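You operate a simulated robot arm through the tools that you are given. There is no shell and no other tool. Be economical: measure what you need, move in short steps, check, and stop when the job is done.

The job below is to be done with a simulated robot arm. You get a single attempt, and the scene is never put back.

TASK
Seat the blue die in the holder, then tighten its bolts crosswise.
Fine: all four tight, in two pairs: one bolt, then the one diagonally across from it.

The check looks at the end state, three seconds after you hand in, the way a careful person would. Anything else that was tipped, shoved, dropped, spilled or broken makes it a failure.

THE ROBOT
A 6-joint arm with a two-finger gripper, on a carriage that runs on a rail from [-1.17, 0.002] to [1.17, -0.002] (x, y) and turns from -224 to 108 degrees about z. Base frame: it is fixed where the carriage stands at the start and does not move with it; the origin is on the floor, on the carriage's upright axis, x ahead of it, y to its left, z up; the surface under the hand at the start is at about z = 0.9. Readings come in m, degrees, newtons and seconds.
Its first joint turns from -166.0 to 166.0 degrees. Places, roughly: blue tee bolt [0.3, -0.4, 1]; gold tee bolt [0, -0.5, 1]; green tee bolt [0, -0.4, 1]; grey die holder [0.2, -0.5, 0.9]; red tee bolt [0.3, -0.5, 1]; silver die [4.5, 5, 1]. Payload 2.54 kg.
Tool frame: the origin (TCP) lies between the finger pads and is the grasp point; the fingertips stand 0.023 m ahead of it; z points along the fingers, y is the line along which they close. Largest opening 0.126 m; the body of the gripper starts 0.082 m behind the TCP.
Orientation is that of the tool frame in the base frame, as a unit quaternion [w, x, y, z]. With the fingers straight down and closing along the base's y, the tool's x points along the base's -x, its y along +y and its z along -z.

THE INTERFACE
- The arm moves only by the tool move_arm. Its argument "steps" is a list of rows, each an object of numbers (a shift or turn left out is 0, a gripper value left out holds the last): "wx", "wy", "wz": the turn, a rotation vector about the base's x, y, z in units of 180 degrees (1.0 is 180 degrees); "tx", "ty", "tz": the shift along the base's x, y, z in units of 100 mm (1.0 is 100 mm); "grip": the finger opening in m, from 0 to 0.126. In form: [{"wx": .., "wy": .., "wz": .., "tx": .., "ty": .., "tz": .., "grip": ..}, ...]. A call has 1 to 12 rows; each row is the pose to reach, as a shift and turn from the pose commanded when the call began. A call with a number of a shift or a turn outside -1 to 1 is refused whole. A row lasts 0.2 s, in which the tool goes at most 0.05 m and 8.6 degrees; a call with a longer step from one row to the next is refused whole, and so is a gripper value outside its range. Where a pose cannot be reached the arm comes as near as it can. A force on the tool above 60 N (or 10 N above the force at the start of the call, whichever is more), or a blocked arm, ends the call early, and 0.2 s more pass. The fingers move at their own pace and stop on an object; they squeeze with about 28 N. The grip force told is the motor's: it shows also when the fingers shut on nothing. Time passes only in rows, and 0.2 s behind the last, so rows that repeat a pose let the fingers close. It gives the time, the measured TCP pose, the force on the tool (base axes), the opening and the grip force at its end, in the units of the frame above (readings bear some noise), with the torque about the TCP (base axes, N m) and any sound that the robot's microphone picked up.
- Cameras (640 x 400 px; columns grow to the right, rows downward): "scene" is now at [0.0324, 0.124, 1.5729]; the picture's right is [-0.89, -0.46, 0.00], its down [-0.26, 0.49, -0.83] and it looks along [0.39, -0.74, -0.55] (base axes); focal length 262 px, centre (320, 200). "wrist" rides on the gripper at [0.082, 0.014, -0.122] in the tool frame; the picture's right is [-0.17, 0.99, 0.00], its down [-0.79, -0.13, -0.60] and it looks along [-0.59, -0.10, 0.80] (tool axes); focal length 243 px, centre (320, 200). There is no depth. A picture from a camera that has moved, and an enlarged one, comes with that camera's place and axes in the base frame and with its lens. The place of the scene camera against the robot may be out by one fixed shift of up to 0.012 m in any direction.
- get_image(camera): a new picture of that camera. The clock stands still meanwhile.
- raise_lower(by): slides the trunk up (or, below 0, down) by that many m; the arm and the scene camera ride with it, the base frame stays. It gives what a move gives, with no picture.
- roll_base(legs): drives the robot by 1 to 6 legs, each [ahead, left, turn to the left] in m, m and degrees, along the robot's own axes; the way and the turn of a leg run together, so that a leg with both is an arc; at most 1.5 m and 180 degrees a leg. The arm and the cameras ride along, it lands a little off, and it stops where it bumps. It keeps to its track: a leg is cut to what the track allows. It gives what a move gives.
- turn_head(pan, tilt): turns the head with the scene camera to pan (to the left, within 120 degrees either way) and tilt (down, from -29 to 69), counted from straight ahead of the robot. It gives what a move gives.
- inspect(camera, box): a new picture of the part [left, top, right, bottom] of that camera's present view, enlarged. The clock stands still meanwhile.
- hand_in(): hands the job in; it is judged then, once.

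Go step by step. Nothing tells you exact positions but the pictures and the camera data: compare them with the known pose of the tool, close in by small moves and look again before you grip or let go. The budget is 120 turns and 98 pictures, counting those below and the enlarged ones. Unless the task says otherwise, let go and move clear before handing in, and close with one line.

The tools are called after "Emit:" as a command line: name --argument value ..., lists and objects as JSON in quotes. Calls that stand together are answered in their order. move_arm: Moves the arm, as the interface text tells. Its arguments: {"type":"object","properties":{"steps":{"type":"array"}},"required":["steps"]} The other tools are called the same way: raise_lower (by) slides the trunk up or down; roll_base (legs) drives the base; turn_head (pan, tilt) turns the head that bears the scene camera; get_image (camera) takes a picture; inspect (camera, box) takes an enlarged picture of a part of a camera's view; hand_in () hands the job in.

At the start:

```text
time_s: 0.0
eef_pos: [0.2239, -0.4914, 1.3849]
tool_rot: [0.0, 0.0, 1.0, 0.001]
wrist_force: [0.4, -0.1, 1.2]
wrist_torque: [0.0, 0.0, 0.02]
gripper_width: 0.1258
grasp_force: 0.0
trunk travel left (down, up): [-0.375, 0.115]
robot x, y, heading: [-0.0012, 0.0002, 0.0]
head pan, tilt: [-62.4, 33.5]
```

scene: 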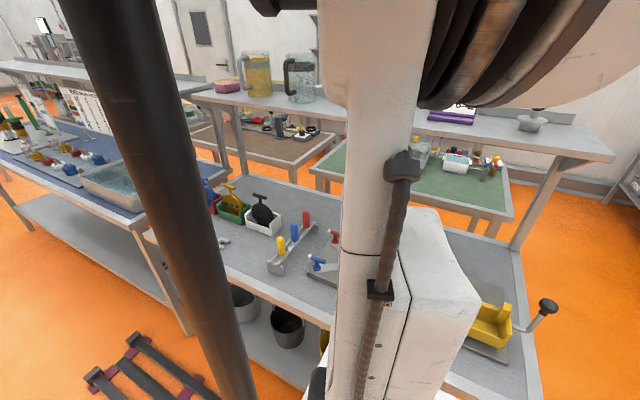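
wrist: 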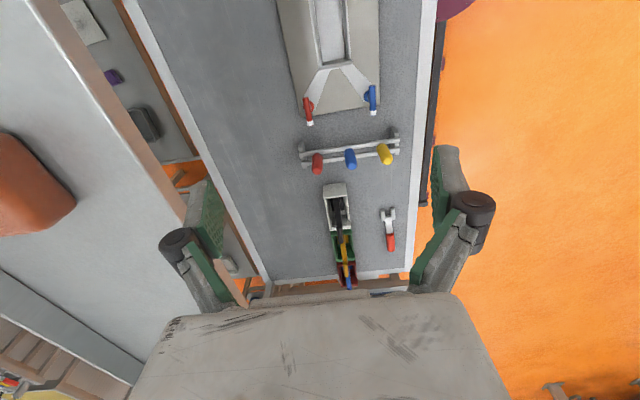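

I see the holder with tee bolts beneath the arm, a rack with three coloured handles and a row of coloured boxes further along the bench. I'll look closer before moving.

Emit:
inspect --camera "wrist" --box '[230, 0, 450, 140]'

Emit:
inspect --camera "wrist" --box '[260, 120, 440, 300]'

Emit:
inspect --camera "scene" --box '[190, 170, 350, 300]'

Emit:
turn_head --pan -100 --tilt 40

Emit:
get_image --camera "scene"

```text
2.86 times, centred on (340, 70) of wrist
camera zoom: at [0.1432, -0.4776, 1.5067], right [0.17, 0.99, 0.0], down [0.79, -0.13, 0.6], along [0.59, -0.1, -0.8], focal length 693 px, centre (263, 571)
```

zoom: 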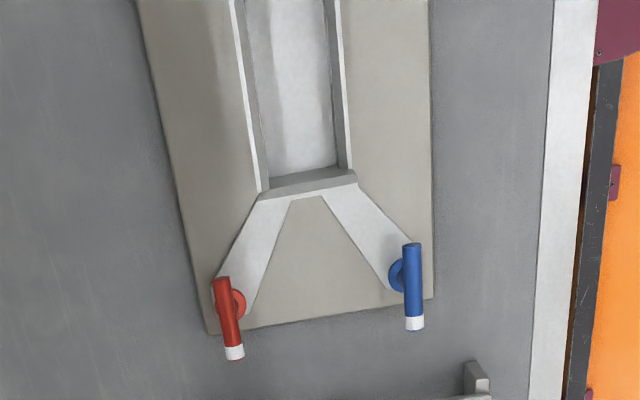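

```text
2.22 times, centred on (350, 210) of wrist
camera zoom: at [0.1432, -0.4776, 1.5067], right [0.17, 0.99, 0.0], down [0.79, -0.13, 0.6], along [0.59, -0.1, -0.8], focal length 539 px, centre (253, 178)
```

zoom: 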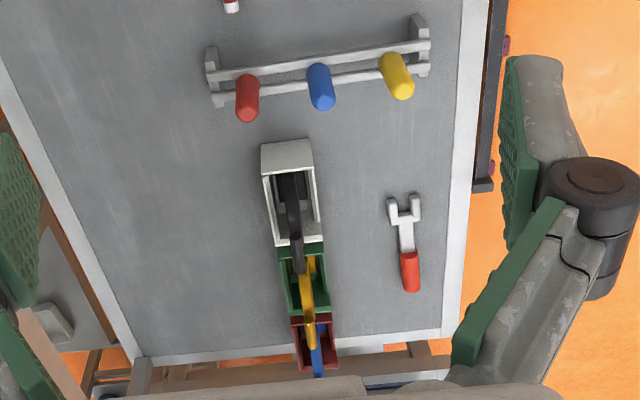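

```text
3.08 times, centred on (270, 235) of scene
camera zoom: at [0.0324, 0.124, 1.5729], right [-0.89, -0.46, 0.0], down [-0.26, 0.49, -0.83], along [0.39, -0.74, -0.55], focal length 805 px, centre (474, 92)
```

zoom: 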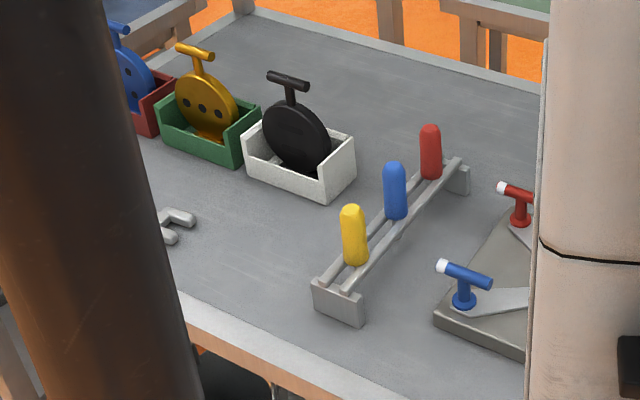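

```text
time_s: 1.0
eef_pos: [0.225, -0.4916, 1.3843]
tool_rot: [-0.001, 0.0, 1.0, 0.0]
wrist_force: [0.5, 0.4, 0.4]
wrist_torque: [-0.01, 0.0, 0.04]
gripper_width: 0.1264
grasp_force: 0.0
trunk travel left (down, up): [-0.375, 0.115]
robot x, y, heading: [-0.0013, -0.0032, 0.2]
head pan, tilt: [-100.0, 40.0]
```

```text
92 pictures are left
camera scene: at [-0.0234, 0.119, 1.5631], right [-0.98, 0.17, 0.0], down [0.11, 0.63, -0.77], along [-0.13, -0.75, -0.64], focal length 262 px, centre (320, 200)
```

scene: 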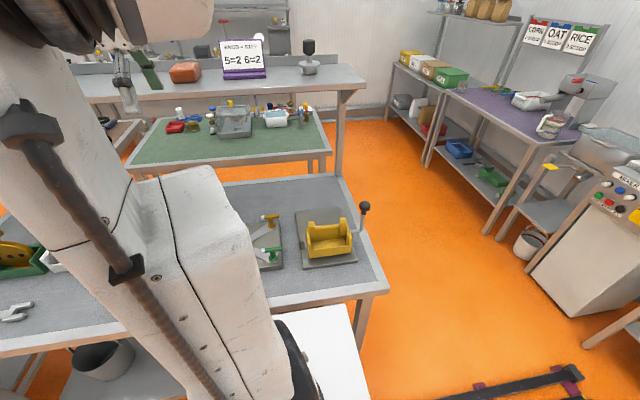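

The blue die appears to be the disc in the red box at the far end of the bench, with green and gold bolts at the holder's near end. I'll read the sign and inspect more.

Emit:
inspect --camera "scene" --box '[215, 35, 275, 80]'

Emit:
inspect --camera "scene" --box '[230, 180, 390, 290]'

Emit:
turn_head --pan -45 --tilt 40

Emit:
get_image --camera "scene"

```text
8.89 times, centred on (245, 58) of scene
camera zoom: at [-0.0234, 0.119, 1.5631], right [-0.98, 0.17, 0.0], down [0.11, 0.63, -0.77], along [-0.13, -0.75, -0.64], focal length 2324 px, centre (987, 1467)
```

zoom: 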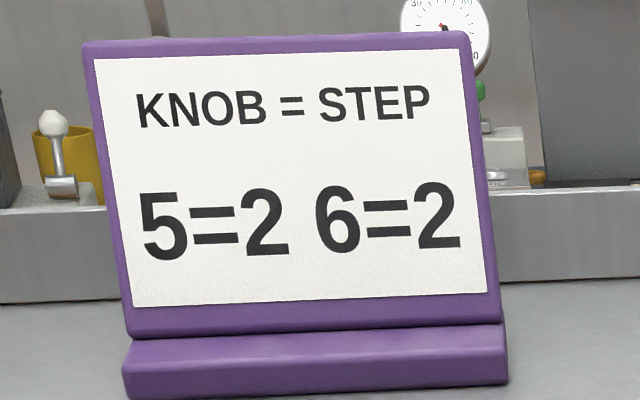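

```text
3.64 times, centred on (310, 235) of scene
camera zoom: at [-0.0234, 0.119, 1.5631], right [-0.98, 0.17, 0.0], down [0.11, 0.63, -0.77], along [-0.13, -0.75, -0.64], focal length 951 px, centre (356, 73)
```

zoom: 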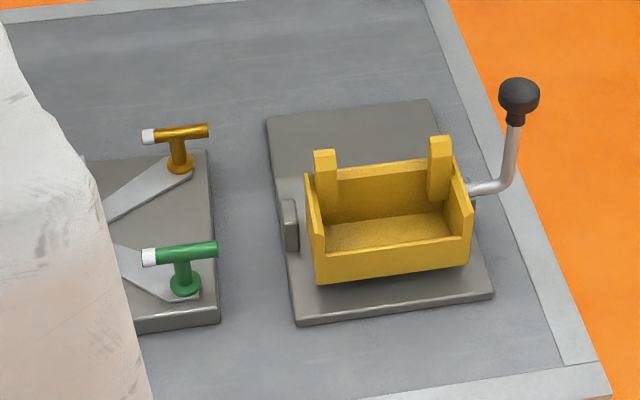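

```text
time_s: 2.3
eef_pos: [0.2255, -0.4922, 1.3855]
tool_rot: [0.0, 0.0, 1.0, 0.0]
wrist_force: [-0.1, -0.7, 0.3]
wrist_torque: [0.01, 0.01, 0.04]
gripper_width: 0.1262
grasp_force: 0.0
trunk travel left (down, up): [-0.375, 0.115]
robot x, y, heading: [-0.0005, -0.0018, 0.2]
head pan, tilt: [-45.0, 40.0]
```

```text
89 pictures are left
camera scene: at [0.0514, 0.1426, 1.5631], right [-0.71, -0.71, 0.0], down [-0.45, 0.45, -0.77], along [0.54, -0.54, -0.64], focal length 262 px, centre (320, 200)
```

scene: 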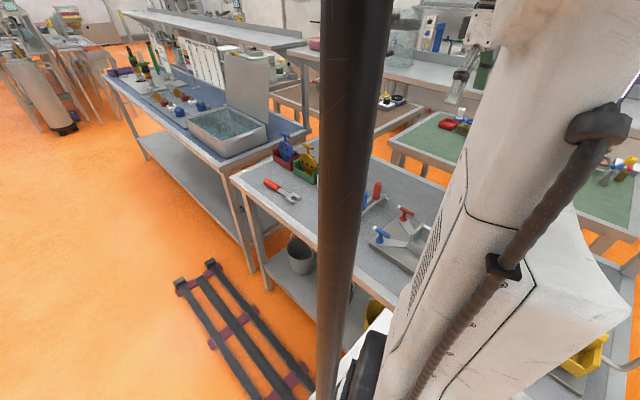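

Emit:
inspect --camera "scene" --box '[250, 120, 330, 210]'

Emit:
inspect --camera "scene" --box '[340, 180, 440, 280]'

```text
4.44 times, centred on (290, 165) of scene
camera zoom: at [0.0514, 0.1426, 1.5631], right [-0.71, -0.71, 0.0], down [-0.45, 0.45, -0.77], along [0.54, -0.54, -0.64], focal length 1162 px, centre (453, 356)
```

zoom: 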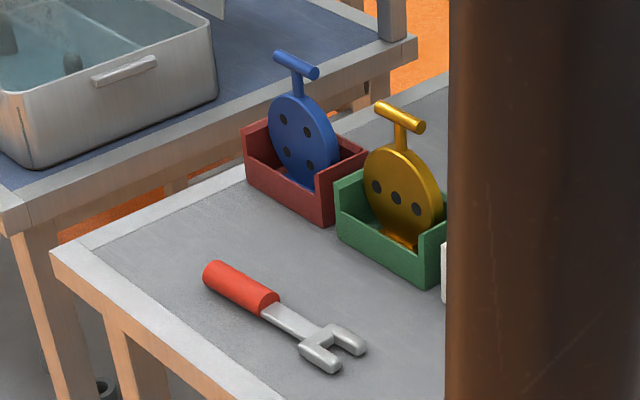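

```text
4.00 times, centred on (390, 230) of scene
camera zoom: at [0.0514, 0.1426, 1.5631], right [-0.71, -0.71, 0.0], down [-0.45, 0.45, -0.77], along [0.54, -0.54, -0.64], focal length 1046 px, centre (40, 80)
```

zoom: 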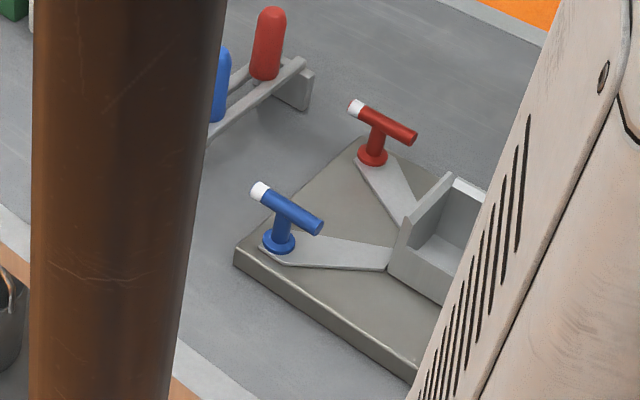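

Blue die has four dots and a T handle; the holder is an open channel between four clamp arms. I'll roll back so the wrist camera looks down on the holder.

Emit:
roll_base --legs '[[-0.33, 0, 0]]'

Emit:
get_image --camera "wrist"

Emit:
get_image --camera "scene"

```text
time_s: 4.5
eef_pos: [-0.1019, -0.4914, 1.3856]
tool_rot: [0.0, 0.0, 1.0, 0.0]
wrist_force: [-1.0, -0.4, -0.1]
wrist_torque: [0.02, 0.0, -0.02]
gripper_width: 0.1259
grasp_force: 0.0
trunk travel left (down, up): [-0.375, 0.115]
robot x, y, heading: [-0.3264, 0.0001, -0.2]
head pan, tilt: [-45.0, 40.0]
```

```text
86 pictures are left
camera wrist: at [-0.1845, -0.4773, 1.5068], right [0.17, 0.99, 0.0], down [0.79, -0.13, 0.6], along [0.59, -0.1, -0.8], focal length 243 px, centre (320, 200)
```

wrist: 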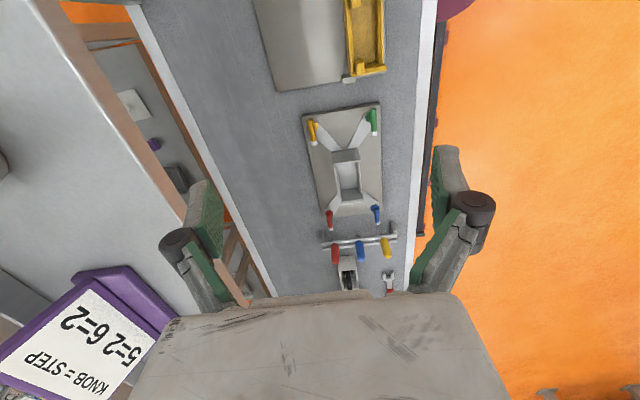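

```text
85 pictures are left
camera scene: at [-0.2749, 0.1431, 1.5631], right [-0.71, -0.71, 0.0], down [-0.45, 0.46, -0.77], along [0.54, -0.54, -0.64], focal length 262 px, centre (320, 200)
```

scene: 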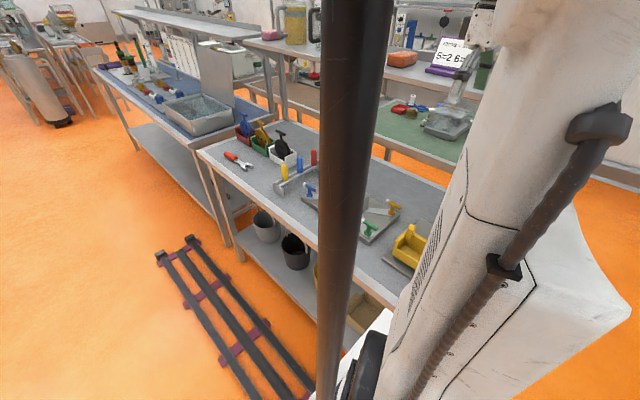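

Emit:
inspect --camera "wrist" --box '[280, 90, 420, 190]'

Emit:
inspect --camera "wrist" --box '[280, 160, 420, 300]'

```text
4.00 times, centred on (350, 140) of wrist
camera zoom: at [-0.1845, -0.4773, 1.5068], right [0.17, 0.99, 0.0], down [0.79, -0.13, 0.6], along [0.59, -0.1, -0.8], focal length 970 px, centre (200, 440)
```

zoom: 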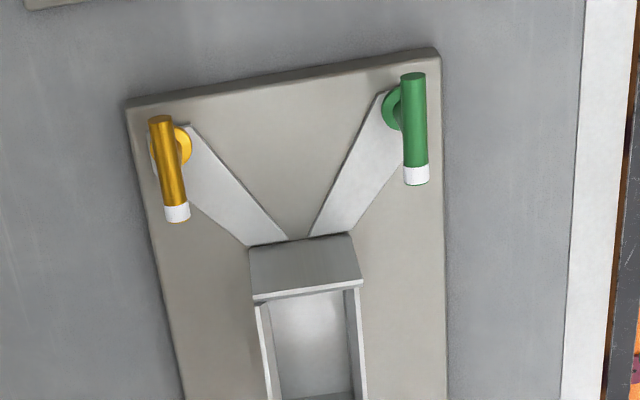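

```text
2.86 times, centred on (350, 230) of wrist
camera zoom: at [-0.1845, -0.4773, 1.5068], right [0.17, 0.99, 0.0], down [0.79, -0.13, 0.6], along [0.59, -0.1, -0.8], focal length 693 px, centre (234, 114)
```

zoom: 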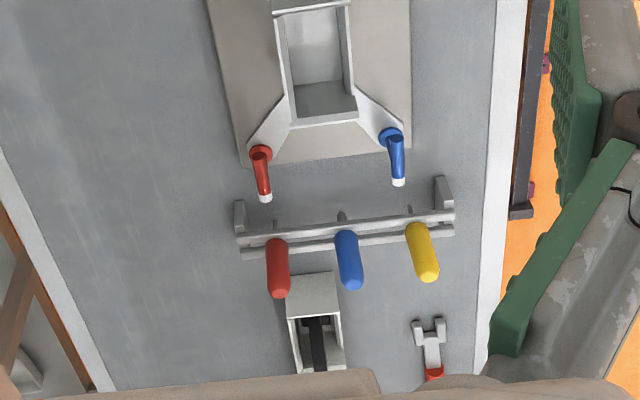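

The holder is a channel along x and the dies stand in matching boxes with handle bars along x. I'll roll ahead toward the blue die.

Emit:
roll_base --legs '[[0.65, 0, 0]]'

Emit:
get_image --camera "wrist"

Emit:
get_image --camera "scene"

```text
time_s: 8.1
eef_pos: [0.5499, -0.4916, 1.3847]
tool_rot: [0.0, 0.0, 1.0, 0.0]
wrist_force: [-0.5, 0.4, 0.7]
wrist_torque: [-0.02, 0.04, 0.0]
gripper_width: 0.1259
grasp_force: 0.1
trunk travel left (down, up): [-0.375, 0.115]
robot x, y, heading: [0.3219, -0.0032, -0.1]
head pan, tilt: [-45.0, 40.0]
```

```text
82 pictures are left
camera wrist: at [0.466, -0.478, 1.5067], right [0.16, 0.99, 0.0], down [0.79, -0.13, 0.6], along [0.59, -0.1, -0.8], focal length 243 px, centre (320, 200)
```

wrist: 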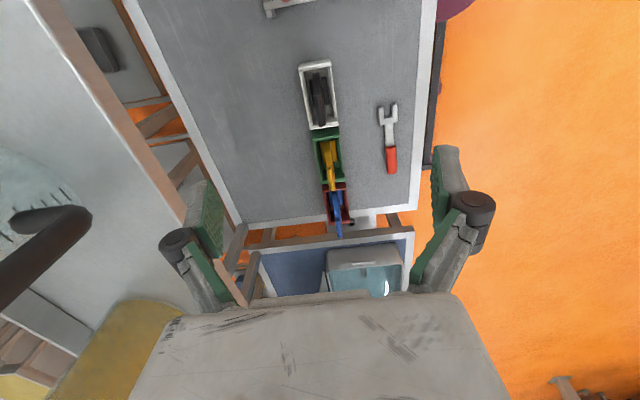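

```text
81 pictures are left
camera scene: at [0.3736, 0.1421, 1.5631], right [-0.71, -0.71, 0.0], down [-0.46, 0.45, -0.77], along [0.54, -0.54, -0.64], focal length 262 px, centre (320, 200)
```

scene: 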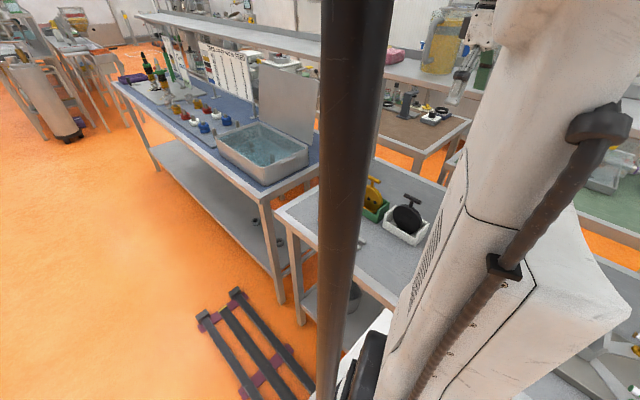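

Emit:
inspect --camera "wrist" --box '[270, 130, 400, 250]'

```text
3.33 times, centred on (335, 190) of wrist
camera zoom: at [0.466, -0.478, 1.5067], right [0.16, 0.99, 0.0], down [0.79, -0.13, 0.6], along [0.59, -0.1, -0.8], focal length 809 px, centre (270, 233)
```

zoom: 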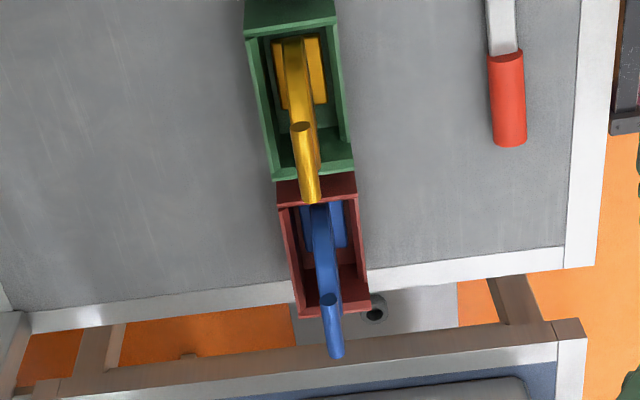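

The blue handle bar is near (0.91, -0.50, 1.04) by triangulation. I'll roll ahead so the hand is above it; the TCP projects near (320,190) in the wrist picture.

Emit:
roll_base --legs '[[0.35, 0, 0]]'

Emit:
raise_lower --by -0.1

Emit:
get_image --camera "wrist"

```text
time_s: 10.3
eef_pos: [0.8992, -0.4927, 1.3853]
tool_rot: [0.0, -0.001, 1.0, 0.0]
wrist_force: [-0.6, -0.2, -0.2]
wrist_torque: [-0.03, 0.0, 0.02]
gripper_width: 0.1259
grasp_force: 0.0
trunk travel left (down, up): [-0.375, 0.115]
robot x, y, heading: [0.6733, 0.0015, -0.1]
head pan, tilt: [-45.0, 40.0]
```

```text
time_s: 11.7
eef_pos: [0.8989, -0.4924, 1.2853]
tool_rot: [0.001, -0.001, 1.0, 0.001]
wrist_force: [-0.3, 0.5, -0.1]
wrist_torque: [-0.03, 0.03, 0.01]
gripper_width: 0.126
grasp_force: 0.1
trunk travel left (down, up): [-0.275, 0.215]
robot x, y, heading: [0.6733, -0.0001, 0.4]
head pan, tilt: [-45.0, 40.0]
```

```text
79 pictures are left
camera wrist: at [0.8168, -0.4783, 1.4069], right [0.16, 0.99, 0.0], down [0.79, -0.13, 0.6], along [0.59, -0.1, -0.8], focal length 243 px, centre (320, 200)
```

wrist: 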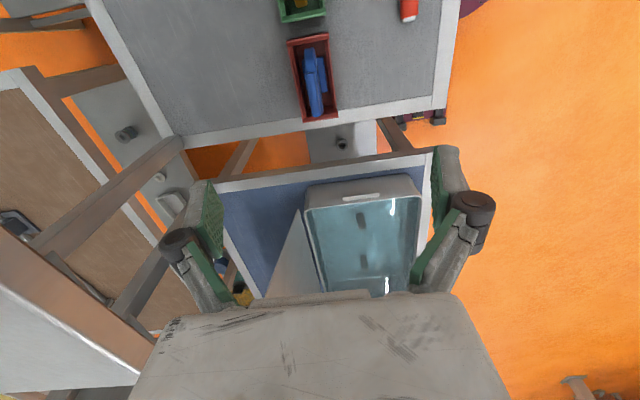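

Emit:
inspect --camera "wrist" --box '[275, 25, 355, 130]'

```text
3.81 times, centred on (315, 78) of wrist
camera zoom: at [0.8168, -0.4783, 1.4069], right [0.16, 0.99, 0.0], down [0.79, -0.13, 0.6], along [0.59, -0.1, -0.8], focal length 924 px, centre (339, 667)
```

zoom: 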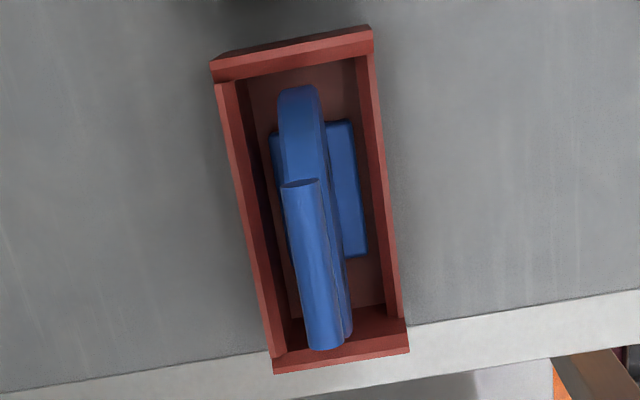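

Handle bar now at about x 0.900, y -0.5025, z ~1.047, along x. I'll lower and check.

Emit:
raise_lower --by -0.16

Emit:
move_arm --steps '[{"tx": 0.01, "ty": -0.1, "grip": 0.09}, {"tx": 0.01, "ty": -0.1, "grip": 0.08}, {"tx": 0.01, "ty": -0.1, "grip": 0.08}]'

Emit:
get_image --camera "wrist"

```text
time_s: 13.5
eef_pos: [0.8981, -0.4934, 1.1256]
tool_rot: [0.0, -0.001, 1.0, 0.0]
wrist_force: [0.0, -0.4, 0.2]
wrist_torque: [0.01, -0.01, 0.01]
gripper_width: 0.126
grasp_force: 0.1
trunk travel left (down, up): [-0.115, 0.375]
robot x, y, heading: [0.6727, -0.0035, 0.2]
head pan, tilt: [-45.0, 40.0]
```

```text
time_s: 14.3
eef_pos: [0.9001, -0.502, 1.1254]
tool_rot: [-0.001, -0.001, 1.0, 0.0]
wrist_force: [-0.9, 0.5, -0.6]
wrist_torque: [0.02, 0.03, 0.02]
gripper_width: 0.08
grasp_force: 0.0
trunk travel left (down, up): [-0.115, 0.375]
robot x, y, heading: [0.6739, -0.0026, -0.1]
head pan, tilt: [-45.0, 40.0]
```

```text
77 pictures are left
camera wrist: at [0.8177, -0.4887, 1.2466], right [0.16, 0.99, 0.0], down [0.79, -0.13, 0.6], along [0.59, -0.1, -0.8], focal length 243 px, centre (320, 200)
```

wrist: 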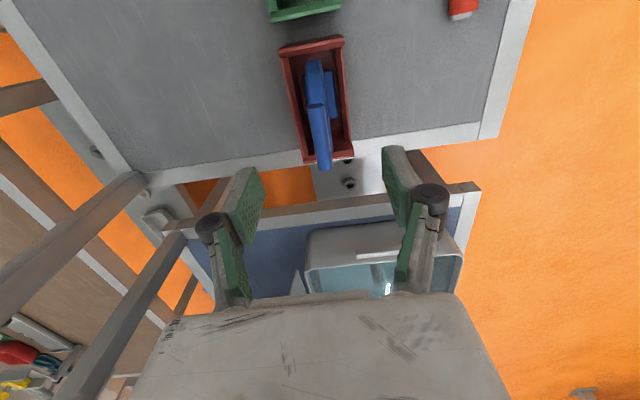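

Aligned with the bar. I'll lower to it and close.

Emit:
move_arm --steps '[{"tz": -0.25}, {"tz": -0.5}, {"tz": -0.7}, {"tz": -0.75}]'

Emit:
get_image --camera "wrist"

```text
time_s: 15.3
eef_pos: [0.8997, -0.5021, 1.0503]
tool_rot: [0.0, -0.001, 1.0, 0.0]
wrist_force: [-0.1, 0.3, 0.5]
wrist_torque: [0.03, 0.02, 0.02]
gripper_width: 0.0799
grasp_force: 0.0
trunk travel left (down, up): [-0.115, 0.375]
robot x, y, heading: [0.6727, -0.0026, 0.1]
head pan, tilt: [-45.0, 40.0]
```

```text
76 pictures are left
camera wrist: at [0.8176, -0.4888, 1.1719], right [0.16, 0.99, 0.0], down [0.79, -0.13, 0.6], along [0.59, -0.1, -0.8], focal length 243 px, centre (320, 200)
```

wrist: 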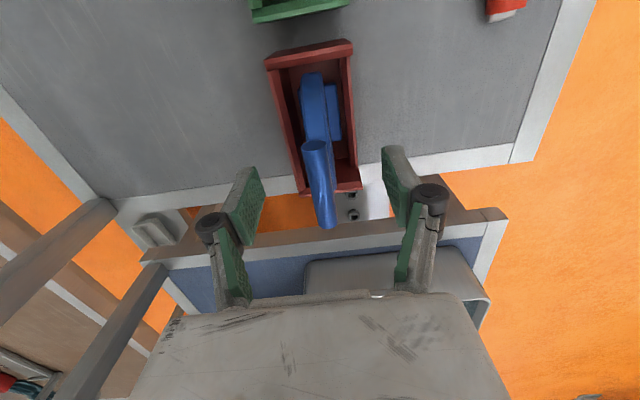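

The bar is centred at the TCP. I'll close on it.

Emit:
move_arm --steps '[{"grip": 0.0}, {"grip": 0.0}, {"grip": 0.0}, {"grip": 0.0}, {"grip": 0.0}]'

Emit:
move_arm --steps '[{"tz": 0.1}, {"tz": 0.2}, {"tz": 0.3}, {"tz": 0.3}]'

Emit:
get_image --camera "wrist"

```text
time_s: 16.5
eef_pos: [0.8995, -0.502, 1.0505]
tool_rot: [0.0, 0.0, 1.0, 0.0]
wrist_force: [-0.8, 1.0, -0.8]
wrist_torque: [0.03, 0.04, 0.0]
gripper_width: 0.0127
grasp_force: 28.5
trunk travel left (down, up): [-0.115, 0.375]
robot x, y, heading: [0.6716, -0.0046, -0.1]
head pan, tilt: [-45.0, 40.0]
```

```text
time_s: 17.5
eef_pos: [0.9002, -0.5038, 1.0808]
tool_rot: [-0.001, -0.001, 1.0, 0.0]
wrist_force: [0.2, -0.2, -5.2]
wrist_torque: [-0.02, 0.01, 0.0]
gripper_width: 0.0126
grasp_force: 28.3
trunk travel left (down, up): [-0.115, 0.375]
robot x, y, heading: [0.6719, -0.0013, 0.1]
head pan, tilt: [-45.0, 40.0]
```

```text
75 pictures are left
camera wrist: at [0.818, -0.4889, 1.2018], right [0.16, 0.99, 0.0], down [0.79, -0.13, 0.6], along [0.59, -0.1, -0.8], focal length 243 px, centre (320, 200)
```

wrist: 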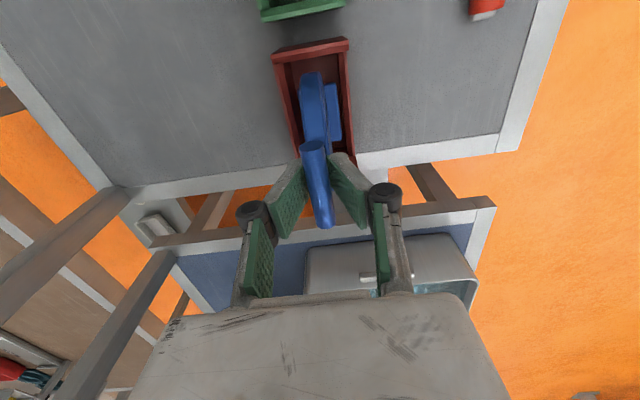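

Die is held. I'll lift well clear and roll back over the holder.

Emit:
raise_lower --by 0.22

Emit:
roll_base --legs '[[-0.74, 0, 0]]'

Emit:
get_image --camera "wrist"

Emit:
get_image --camera "scene"

```text
time_s: 19.8
eef_pos: [0.9001, -0.5021, 1.3]
tool_rot: [0.001, 0.0, 1.0, 0.0]
wrist_force: [0.4, 0.3, -4.3]
wrist_torque: [0.01, -0.02, -0.02]
gripper_width: 0.0126
grasp_force: 28.3
trunk travel left (down, up): [-0.335, 0.155]
robot x, y, heading: [0.672, 0.0001, 0.1]
head pan, tilt: [-45.0, 40.0]
```

```text
time_s: 23.8
eef_pos: [0.1633, -0.5006, 1.301]
tool_rot: [0.0, -0.002, 1.0, 0.0]
wrist_force: [-0.4, 0.3, -4.6]
wrist_torque: [0.01, -0.02, 0.0]
gripper_width: 0.013
grasp_force: 28.2
trunk travel left (down, up): [-0.335, 0.155]
robot x, y, heading: [-0.0657, 0.0039, 0.2]
head pan, tilt: [-45.0, 40.0]
```

```text
74 pictures are left
camera wrist: at [0.0809, -0.4876, 1.4217], right [0.16, 0.99, 0.0], down [0.79, -0.13, 0.6], along [0.59, -0.1, -0.8], focal length 243 px, centre (320, 200)
```

wrist: 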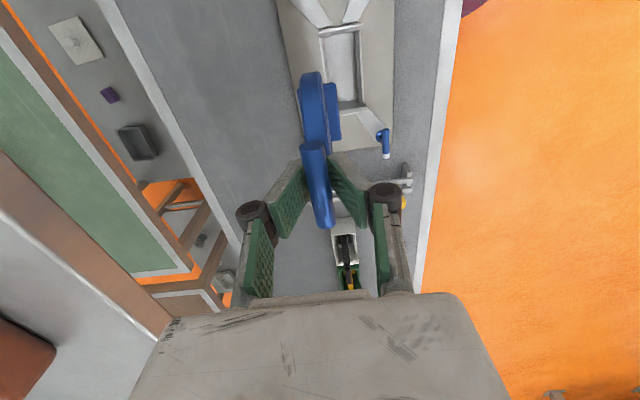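

```text
73 pictures are left
camera scene: at [-0.0141, 0.1427, 1.5231], right [-0.7, -0.71, 0.0], down [-0.46, 0.45, -0.77], along [0.54, -0.54, -0.64], focal length 262 px, centre (320, 200)
```

scene: 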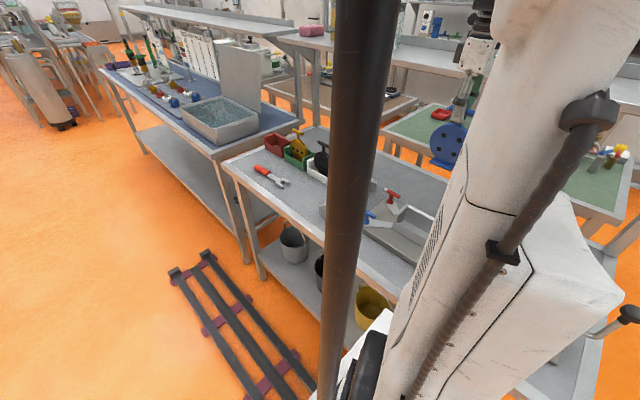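

Emit:
inspect --camera "wrist" --box '[260, 0, 420, 160]'

Emit:
inspect --camera "scene" --box '[350, 90, 480, 270]'

```text
2.50 times, centred on (340, 80) of wrist
camera zoom: at [0.0809, -0.4876, 1.4217], right [0.16, 0.99, 0.0], down [0.79, -0.13, 0.6], along [0.59, -0.1, -0.8], focal length 606 px, centre (270, 500)
```

zoom: 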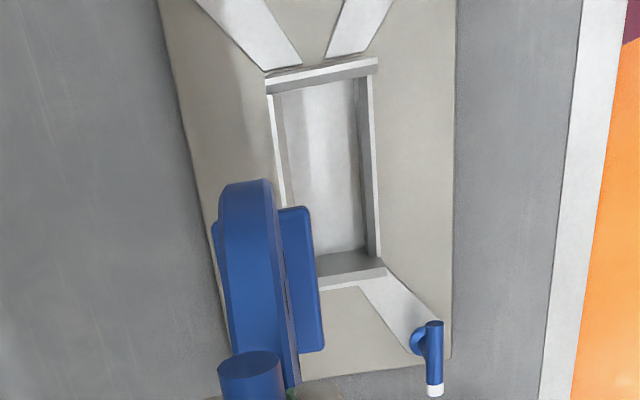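

```text
2.22 times, centred on (415, 180) of scene
camera zoom: at [-0.0141, 0.1427, 1.5231], right [-0.7, -0.71, 0.0], down [-0.46, 0.45, -0.77], along [0.54, -0.54, -0.64], focal length 581 px, centre (109, 244)
```

zoom: 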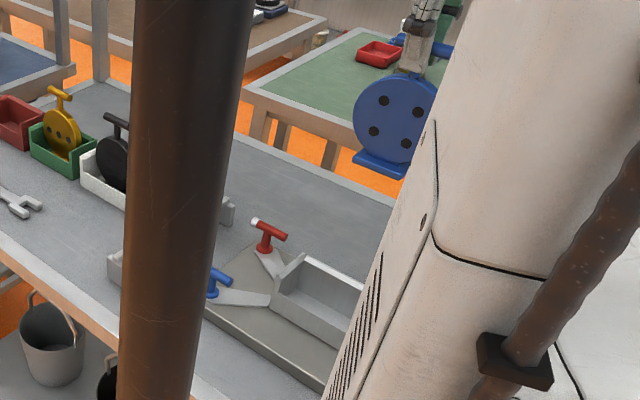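

The holder channel spans roughly x 0.093–0.214, y -0.494–-0.430 with its rim at z≈1.0; die's foot is about 0.06×0.035 m. I'll align above its centre and lower partway.

Emit:
move_arm --steps '[{"tx": -0.05, "ty": 0.2}, {"tx": -0.1, "ty": 0.386}, {"tx": -0.1, "ty": 0.386}]'

Emit:
raise_lower --by -0.1

Emit:
inspect --camera "wrist" --box '[240, 0, 420, 160]'

Emit:
inspect --camera "scene" --box '[350, 90, 480, 270]'

```text
time_s: 24.6
eef_pos: [0.1532, -0.4637, 1.3]
tool_rot: [0.0, -0.001, 1.0, 0.0]
wrist_force: [-0.9, -0.3, -5.4]
wrist_torque: [-0.02, 0.0, -0.01]
gripper_width: 0.0126
grasp_force: 28.5
trunk travel left (down, up): [-0.335, 0.155]
robot x, y, heading: [-0.0629, 0.0008, 0.3]
head pan, tilt: [-45.0, 40.0]
```

```text
time_s: 26.0
eef_pos: [0.1541, -0.4649, 1.2002]
tool_rot: [-0.001, -0.002, 1.0, 0.0]
wrist_force: [-0.1, 0.2, -5.7]
wrist_torque: [0.0, 0.01, -0.02]
gripper_width: 0.0125
grasp_force: 28.1
trunk travel left (down, up): [-0.235, 0.255]
robot x, y, heading: [-0.066, -0.0013, 0.5]
head pan, tilt: [-45.0, 40.0]
```

```text
2.50 times, centred on (330, 80) of wrist
camera zoom: at [0.0715, -0.4504, 1.322], right [0.16, 0.99, 0.0], down [0.79, -0.13, 0.6], along [0.59, -0.1, -0.8], focal length 606 px, centre (295, 500)
```

zoom: 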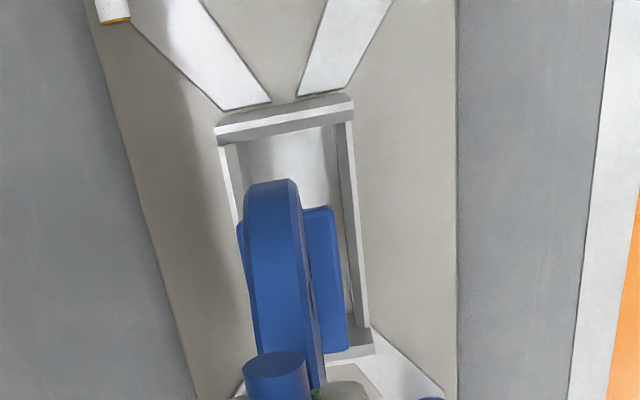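

```text
2.22 times, centred on (415, 180) of scene
camera zoom: at [-0.013, 0.14, 1.4295], right [-0.71, -0.7, 0.0], down [-0.41, 0.42, -0.81], along [0.57, -0.58, -0.59], focal length 581 px, centre (109, 244)
```

zoom: 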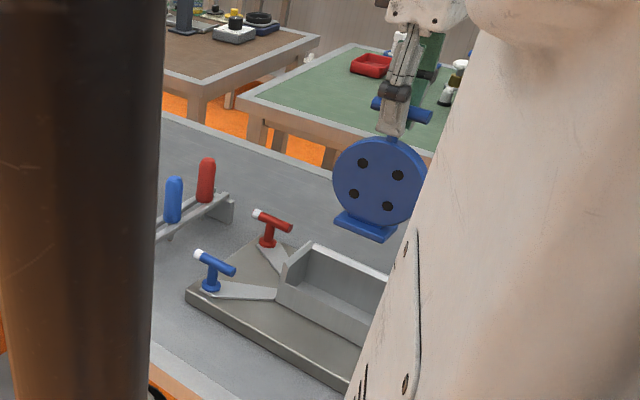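

Alignment close; nudging y by +3 mm and lowering until the foot enters the channel.

Emit:
move_arm --steps '[{"ty": 0.035}, {"ty": 0.035, "tz": -0.2}, {"ty": 0.035, "tz": -0.4}, {"ty": 0.035, "tz": -0.6}, {"ty": 0.035, "tz": -0.6}]'

Emit:
inspect --camera "wrist" --box '[240, 0, 420, 160]'

Emit:
inspect --camera "scene" --box '[350, 90, 480, 270]'

```text
time_s: 27.2
eef_pos: [0.1535, -0.4605, 1.1395]
tool_rot: [0.0, -0.002, 1.0, 0.0]
wrist_force: [-1.0, 0.3, -5.9]
wrist_torque: [0.02, -0.01, -0.02]
gripper_width: 0.0127
grasp_force: 27.8
trunk travel left (down, up): [-0.235, 0.255]
robot x, y, heading: [-0.0662, -0.0022, 0.2]
head pan, tilt: [-45.0, 40.0]
```

```text
2.50 times, centred on (330, 80) of wrist
camera zoom: at [0.0709, -0.4457, 1.2614], right [0.16, 0.99, 0.0], down [0.79, -0.13, 0.6], along [0.59, -0.1, -0.8], focal length 606 px, centre (295, 500)
```

zoom: 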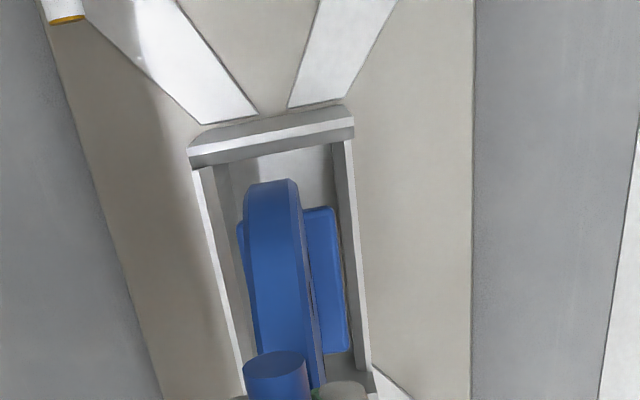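

```text
2.22 times, centred on (415, 180) of scene
camera zoom: at [-0.0134, 0.1406, 1.4272], right [-0.71, -0.7, 0.0], down [-0.43, 0.43, -0.8], along [0.56, -0.57, -0.61], focal length 581 px, centre (109, 244)
```

zoom: 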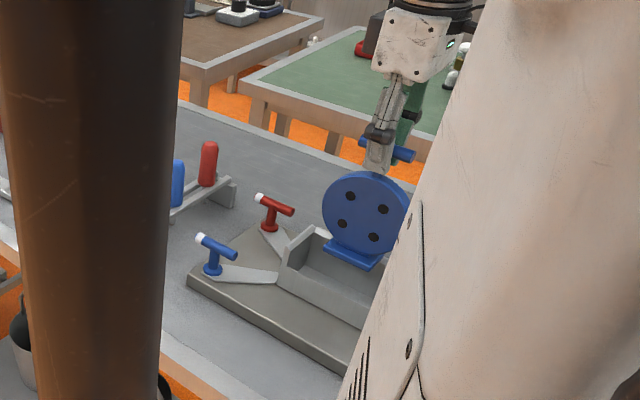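

Foot sits just above the rim, centred. I'll lower step by step feeling for the floor.

Emit:
move_arm --steps '[{"tx": -0.025, "tz": -0.15}, {"tx": -0.025, "tz": -0.3}, {"tx": -0.025, "tz": -0.4}, {"tx": -0.025, "tz": -0.4}]'

Emit:
inspect --camera "wrist" --box '[240, 0, 420, 160]'

Emit:
inspect --camera "scene" --box '[350, 90, 480, 270]'

```text
time_s: 28.2
eef_pos: [0.151, -0.4596, 1.1008]
tool_rot: [-0.001, -0.002, 1.0, 0.0]
wrist_force: [-0.3, 0.7, -5.1]
wrist_torque: [-0.03, 0.0, -0.01]
gripper_width: 0.0129
grasp_force: 28.4
trunk travel left (down, up): [-0.235, 0.255]
robot x, y, heading: [-0.0666, 0.0008, 0.1]
head pan, tilt: [-45.0, 40.0]
```

```text
2.50 times, centred on (330, 80) of wrist
camera zoom: at [0.0688, -0.4457, 1.2218], right [0.16, 0.99, 0.0], down [0.79, -0.13, 0.6], along [0.59, -0.1, -0.8], focal length 606 px, centre (295, 500)
```

zoom: 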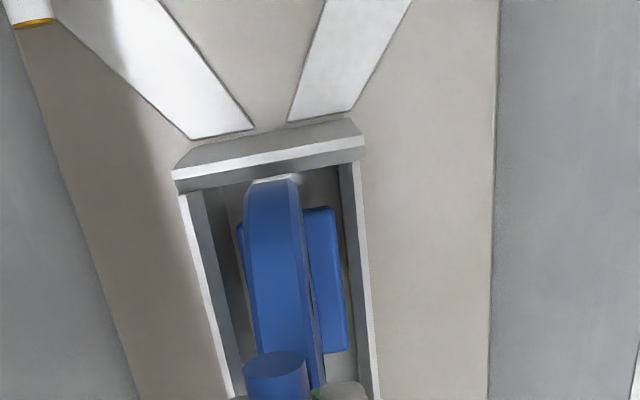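

```text
2.22 times, centred on (415, 180) of scene
camera zoom: at [-0.014, 0.1426, 1.4231], right [-0.7, -0.71, 0.0], down [-0.46, 0.45, -0.77], along [0.54, -0.54, -0.64], focal length 581 px, centre (109, 244)
```

zoom: 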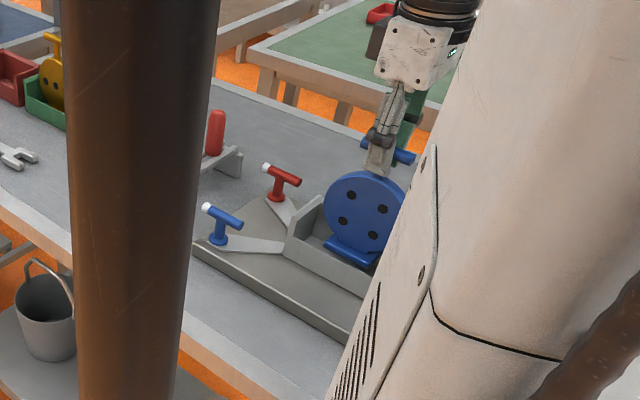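

Foot is inside the channel. Continue down gently.

Emit:
move_arm --steps '[{"tz": -0.03}, {"tz": -0.06}, {"tz": -0.09}, {"tz": -0.12}, {"tz": -0.15}, {"tz": -0.15}]'

```text
time_s: 29.6
eef_pos: [0.1502, -0.4587, 1.085]
tool_rot: [0.0, -0.002, 1.0, 0.0]
wrist_force: [-0.3, 0.0, -5.7]
wrist_torque: [-0.01, 0.01, -0.02]
gripper_width: 0.0127
grasp_force: 27.3
trunk travel left (down, up): [-0.235, 0.255]
robot x, y, heading: [-0.0638, -0.0031, 0.3]
head pan, tilt: [-45.0, 40.0]
```

Emit:
move_arm --steps '[{"tz": -0.02}, {"tz": -0.04}, {"tz": -0.06}, {"tz": -0.08}, {"tz": -0.1}, {"tz": -0.12}, {"tz": -0.12}]'

Emit:
inspect --camera "scene" --box '[350, 90, 480, 270]'

```text
time_s: 31.2
eef_pos: [0.1513, -0.4602, 1.0725]
tool_rot: [-0.001, -0.002, 1.0, 0.0]
wrist_force: [13.2, 0.6, 2.5]
wrist_torque: [0.08, -0.78, -0.01]
gripper_width: 0.0128
grasp_force: 28.1
trunk travel left (down, up): [-0.235, 0.255]
robot x, y, heading: [-0.0708, -0.0002, 0.1]
head pan, tilt: [-45.0, 40.0]
```

```text
2.22 times, centred on (415, 180) of scene
camera zoom: at [-0.013, 0.143, 1.423], right [-0.7, -0.71, 0.0], down [-0.46, 0.45, -0.77], along [0.54, -0.54, -0.64], focal length 581 px, centre (109, 244)
```

zoom: 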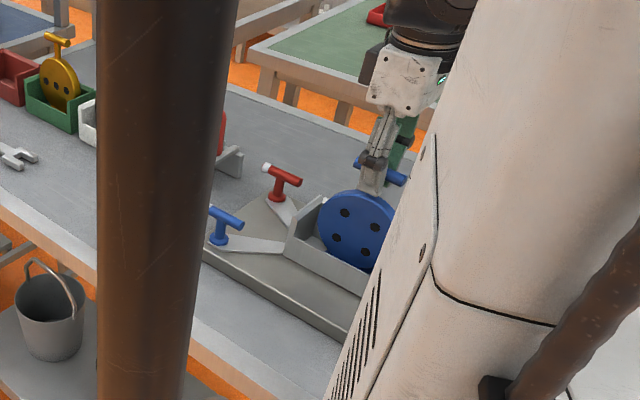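

A sideways force of +13 N in x: the die touches the near-end wall. I'll lift slightly, shift +x and try again.

Emit:
move_arm --steps '[{"tz": 0.04}, {"tx": 0.03, "tz": 0.04}, {"tx": 0.03, "tz": 0.02}, {"tx": 0.03, "tz": 0.0}, {"tx": 0.03, "tz": 0.0}]'

Emit:
inspect --camera "wrist" --box '[240, 0, 420, 200]'

```text
time_s: 32.4
eef_pos: [0.1537, -0.4597, 1.0744]
tool_rot: [0.0, -0.001, 1.0, 0.0]
wrist_force: [-0.1, 0.7, 1.9]
wrist_torque: [-0.01, 0.32, -0.02]
gripper_width: 0.0123
grasp_force: 28.0
trunk travel left (down, up): [-0.235, 0.255]
robot x, y, heading: [-0.0641, -0.0013, 0.2]
head pan, tilt: [-45.0, 40.0]
```

```text
2.00 times, centred on (330, 100) of wrist
camera zoom: at [0.0714, -0.4461, 1.1953], right [0.16, 0.99, 0.0], down [0.79, -0.13, 0.6], along [0.59, -0.1, -0.8], focal length 485 px, centre (300, 400)
```

zoom: 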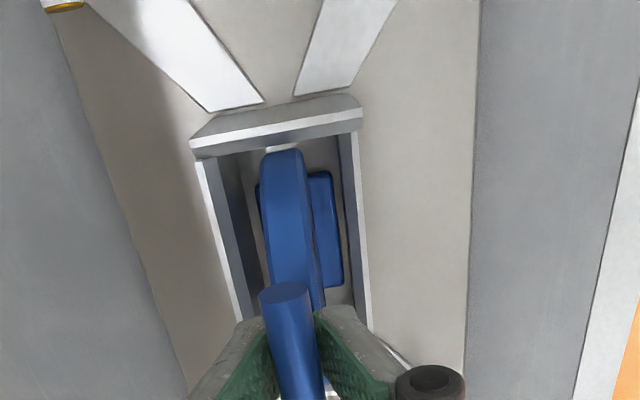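

Still some support from the near side (torque +0.32). Shift a bit more in +x.

Emit:
move_arm --steps '[{"tz": 0.04}, {"tx": 0.03, "tz": 0.04}, {"tx": 0.03, "tz": 0.02}, {"tx": 0.03, "tz": 0.0}, {"tx": 0.03, "tz": 0.0}]'

```text
time_s: 33.6
eef_pos: [0.1571, -0.4598, 1.0736]
tool_rot: [0.001, -0.002, 1.0, 0.0]
wrist_force: [1.7, 2.1, 3.9]
wrist_torque: [0.0, 0.14, -0.05]
gripper_width: 0.0126
grasp_force: 28.0
trunk travel left (down, up): [-0.235, 0.255]
robot x, y, heading: [-0.068, 0.0016, 0.3]
head pan, tilt: [-45.0, 40.0]
```

Emit:
move_arm --steps '[{"tz": -0.01}, {"tz": -0.02}, {"tz": -0.02}]'

Emit:
get_image --camera "wrist"

Emit:
turn_head --pan -100 --tilt 40

Emit:
get_image --camera "scene"

```text
time_s: 34.4
eef_pos: [0.1585, -0.459, 1.0713]
tool_rot: [0.0, -0.002, 1.0, -0.001]
wrist_force: [5.6, -1.1, 18.2]
wrist_torque: [-0.08, -0.17, 0.03]
gripper_width: 0.0131
grasp_force: 27.7
trunk travel left (down, up): [-0.235, 0.255]
robot x, y, heading: [-0.0653, 0.0014, 0.0]
head pan, tilt: [-45.0, 40.0]
```

```text
62 pictures are left
camera wrist: at [0.0749, -0.4453, 1.1931], right [0.16, 0.99, 0.0], down [0.79, -0.13, 0.6], along [0.59, -0.1, -0.8], focal length 243 px, centre (320, 200)
```

wrist: 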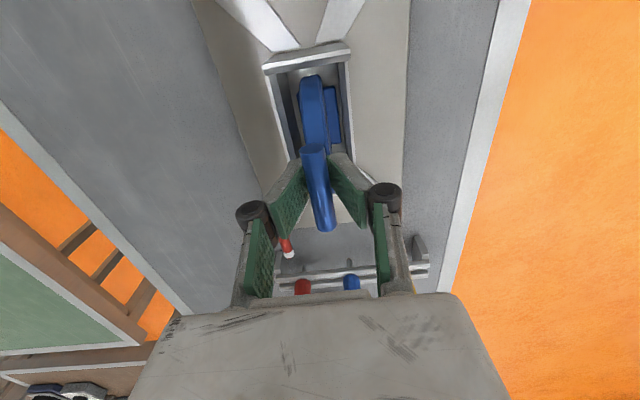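

```text
time_s: 35.6
eef_pos: [0.1568, -0.4595, 1.072]
tool_rot: [-0.001, -0.002, 1.0, 0.0]
wrist_force: [6.7, -1.4, 15.6]
wrist_torque: [-0.06, -0.33, -0.05]
gripper_width: 0.0128
grasp_force: 28.0
trunk travel left (down, up): [-0.235, 0.255]
robot x, y, heading: [-0.0688, 0.0025, 0.2]
head pan, tilt: [-100.0, 40.0]
```

```text
61 pictures are left
camera scene: at [-0.0886, 0.1196, 1.4231], right [-0.99, 0.17, 0.0], down [0.11, 0.63, -0.77], along [-0.13, -0.76, -0.64], focal length 262 px, centre (320, 200)
```

scene: 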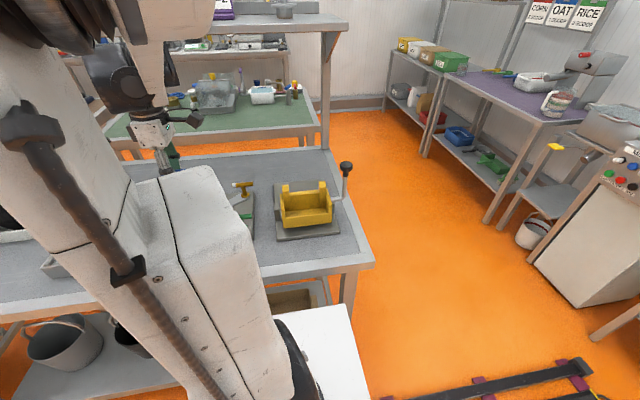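

Emit:
move_arm --steps '[{"tz": 0.02}, {"tx": 0.03, "tz": 0.02}, {"tx": 0.03, "tz": 0.01}, {"tx": 0.03, "tz": 0.0}, {"tx": 0.03, "tz": 0.0}]'

Emit:
move_arm --steps '[{"tx": 0.02}, {"tx": 0.04}, {"tx": 0.04}]'

```text
time_s: 36.8
eef_pos: [0.1592, -0.46, 1.0714]
tool_rot: [0.0, -0.002, 1.0, 0.0]
wrist_force: [-0.2, -1.3, -0.3]
wrist_torque: [-0.06, 0.15, -0.03]
gripper_width: 0.0127
grasp_force: 27.7
trunk travel left (down, up): [-0.235, 0.255]
robot x, y, heading: [-0.0678, -0.0012, 0.2]
head pan, tilt: [-100.0, 40.0]
```

```text
time_s: 37.6
eef_pos: [0.164, -0.4596, 1.0703]
tool_rot: [0.0, -0.002, 1.0, 0.0]
wrist_force: [-2.7, 0.0, 1.9]
wrist_torque: [0.01, 0.64, 0.0]
gripper_width: 0.0129
grasp_force: 27.7
trunk travel left (down, up): [-0.235, 0.255]
robot x, y, heading: [-0.0642, -0.0012, 0.1]
head pan, tilt: [-100.0, 40.0]
```

Emit:
move_arm --steps '[{"tx": -0.03}, {"tx": -0.03, "tz": -0.02}, {"tx": -0.03, "tz": -0.04}, {"tx": -0.03, "tz": -0.04}]'

Emit:
inspect --camera "wrist" --box '[240, 20, 400, 180]'

```text
time_s: 38.6
eef_pos: [0.1621, -0.4595, 1.0688]
tool_rot: [0.0, -0.003, 1.0, 0.0]
wrist_force: [7.1, -1.4, 18.3]
wrist_torque: [-0.04, -0.16, -0.01]
gripper_width: 0.0126
grasp_force: 28.4
trunk travel left (down, up): [-0.235, 0.255]
robot x, y, heading: [-0.0624, 0.0019, 0.2]
head pan, tilt: [-100.0, 40.0]
```

```text
2.50 times, centred on (320, 100) of wrist
camera zoom: at [0.0786, -0.4452, 1.1892], right [0.16, 0.99, 0.0], down [0.79, -0.13, 0.6], along [0.59, -0.1, -0.8], focal length 606 px, centre (320, 450)
```

zoom: 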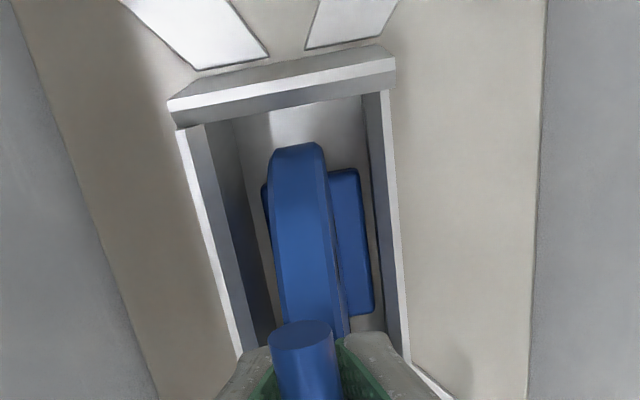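

The die moved a few mm inside the grip and now sits forward of centre. I'll lift slightly, shift back 8 mm, lower to light contact.

Emit:
move_arm --steps '[{"tz": 0.08}, {"tz": 0.08, "tx": -0.04}, {"tz": 0.08, "tx": -0.08}, {"tz": 0.04, "tx": -0.08}, {"tz": 0.04, "tx": -0.08}]'

Emit:
inspect --camera "wrist" --box '[240, 20, 400, 180]'

Emit:
turn_head --pan -72 --tilt 45

Emit:
get_image --camera "scene"

```text
time_s: 39.8
eef_pos: [0.1525, -0.4599, 1.0722]
tool_rot: [0.0, -0.003, 1.0, 0.0]
wrist_force: [0.0, -0.1, -5.4]
wrist_torque: [0.02, -0.01, -0.01]
gripper_width: 0.0126
grasp_force: 27.8
trunk travel left (down, up): [-0.235, 0.255]
robot x, y, heading: [-0.0655, -0.0005, 0.3]
head pan, tilt: [-100.0, 40.0]
```

```text
2.50 times, centred on (320, 100) of wrist
camera zoom: at [0.0706, -0.446, 1.1932], right [0.16, 0.99, 0.0], down [0.79, -0.13, 0.6], along [0.59, -0.1, -0.8], focal length 606 px, centre (320, 450)
```

zoom: 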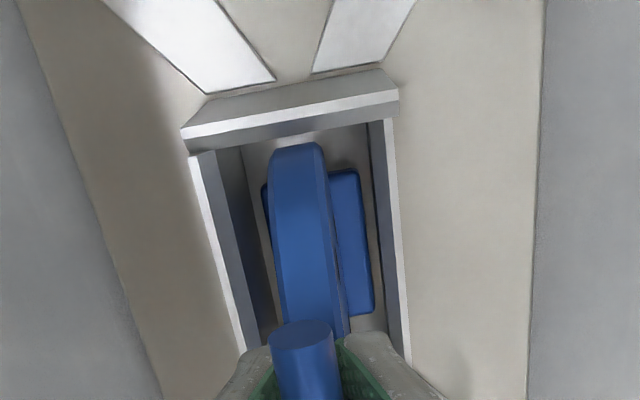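

```text
time_s: 40.7
eef_pos: [0.1525, -0.46, 1.0718]
tool_rot: [0.0, -0.002, 1.0, 0.001]
wrist_force: [-0.2, -0.1, -5.9]
wrist_torque: [-0.03, 0.01, -0.01]
gripper_width: 0.0126
grasp_force: 27.5
trunk travel left (down, up): [-0.235, 0.255]
robot x, y, heading: [-0.0649, 0.0001, 0.3]
head pan, tilt: [-72.0, 45.0]
```

```text
58 pictures are left
camera scene: at [-0.049, 0.1253, 1.4158], right [-0.95, -0.31, 0.0], down [-0.22, 0.67, -0.71], along [0.22, -0.67, -0.71], focal length 262 px, centre (320, 200)
```

scene: 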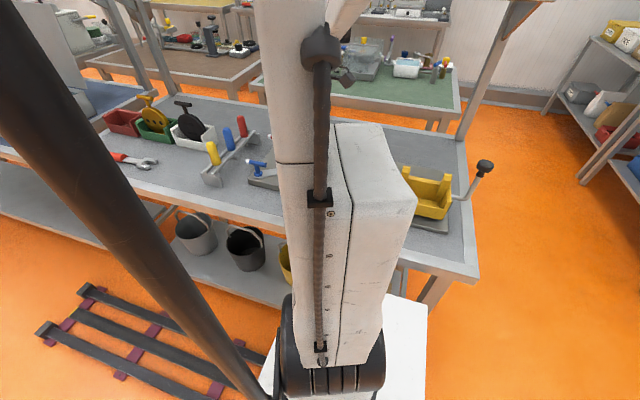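

Free-hanging again. Lower to light contact.

Emit:
move_arm --steps '[{"tz": -0.01}, {"tz": -0.02}, {"tz": -0.03}, {"tz": -0.03}]'

```text
time_s: 41.7
eef_pos: [0.1528, -0.4588, 1.0697]
tool_rot: [0.001, -0.002, 1.0, 0.0]
wrist_force: [-0.5, -0.6, -5.4]
wrist_torque: [0.03, 0.0, -0.01]
gripper_width: 0.0129
grasp_force: 28.0
trunk travel left (down, up): [-0.235, 0.255]
robot x, y, heading: [-0.0655, -0.0003, 0.2]
head pan, tilt: [-72.0, 45.0]
```

Emit:
move_arm --steps '[{"tz": -0.01}, {"tz": -0.02}, {"tz": -0.03}, {"tz": -0.03}]'

```text
time_s: 42.7
eef_pos: [0.1535, -0.4583, 1.0667]
tool_rot: [0.001, -0.003, 1.0, 0.0]
wrist_force: [5.3, -3.5, 19.5]
wrist_torque: [-0.08, -0.17, -0.02]
gripper_width: 0.0127
grasp_force: 27.8
trunk travel left (down, up): [-0.235, 0.255]
robot x, y, heading: [-0.0646, -0.0008, 0.3]
head pan, tilt: [-72.0, 45.0]
```

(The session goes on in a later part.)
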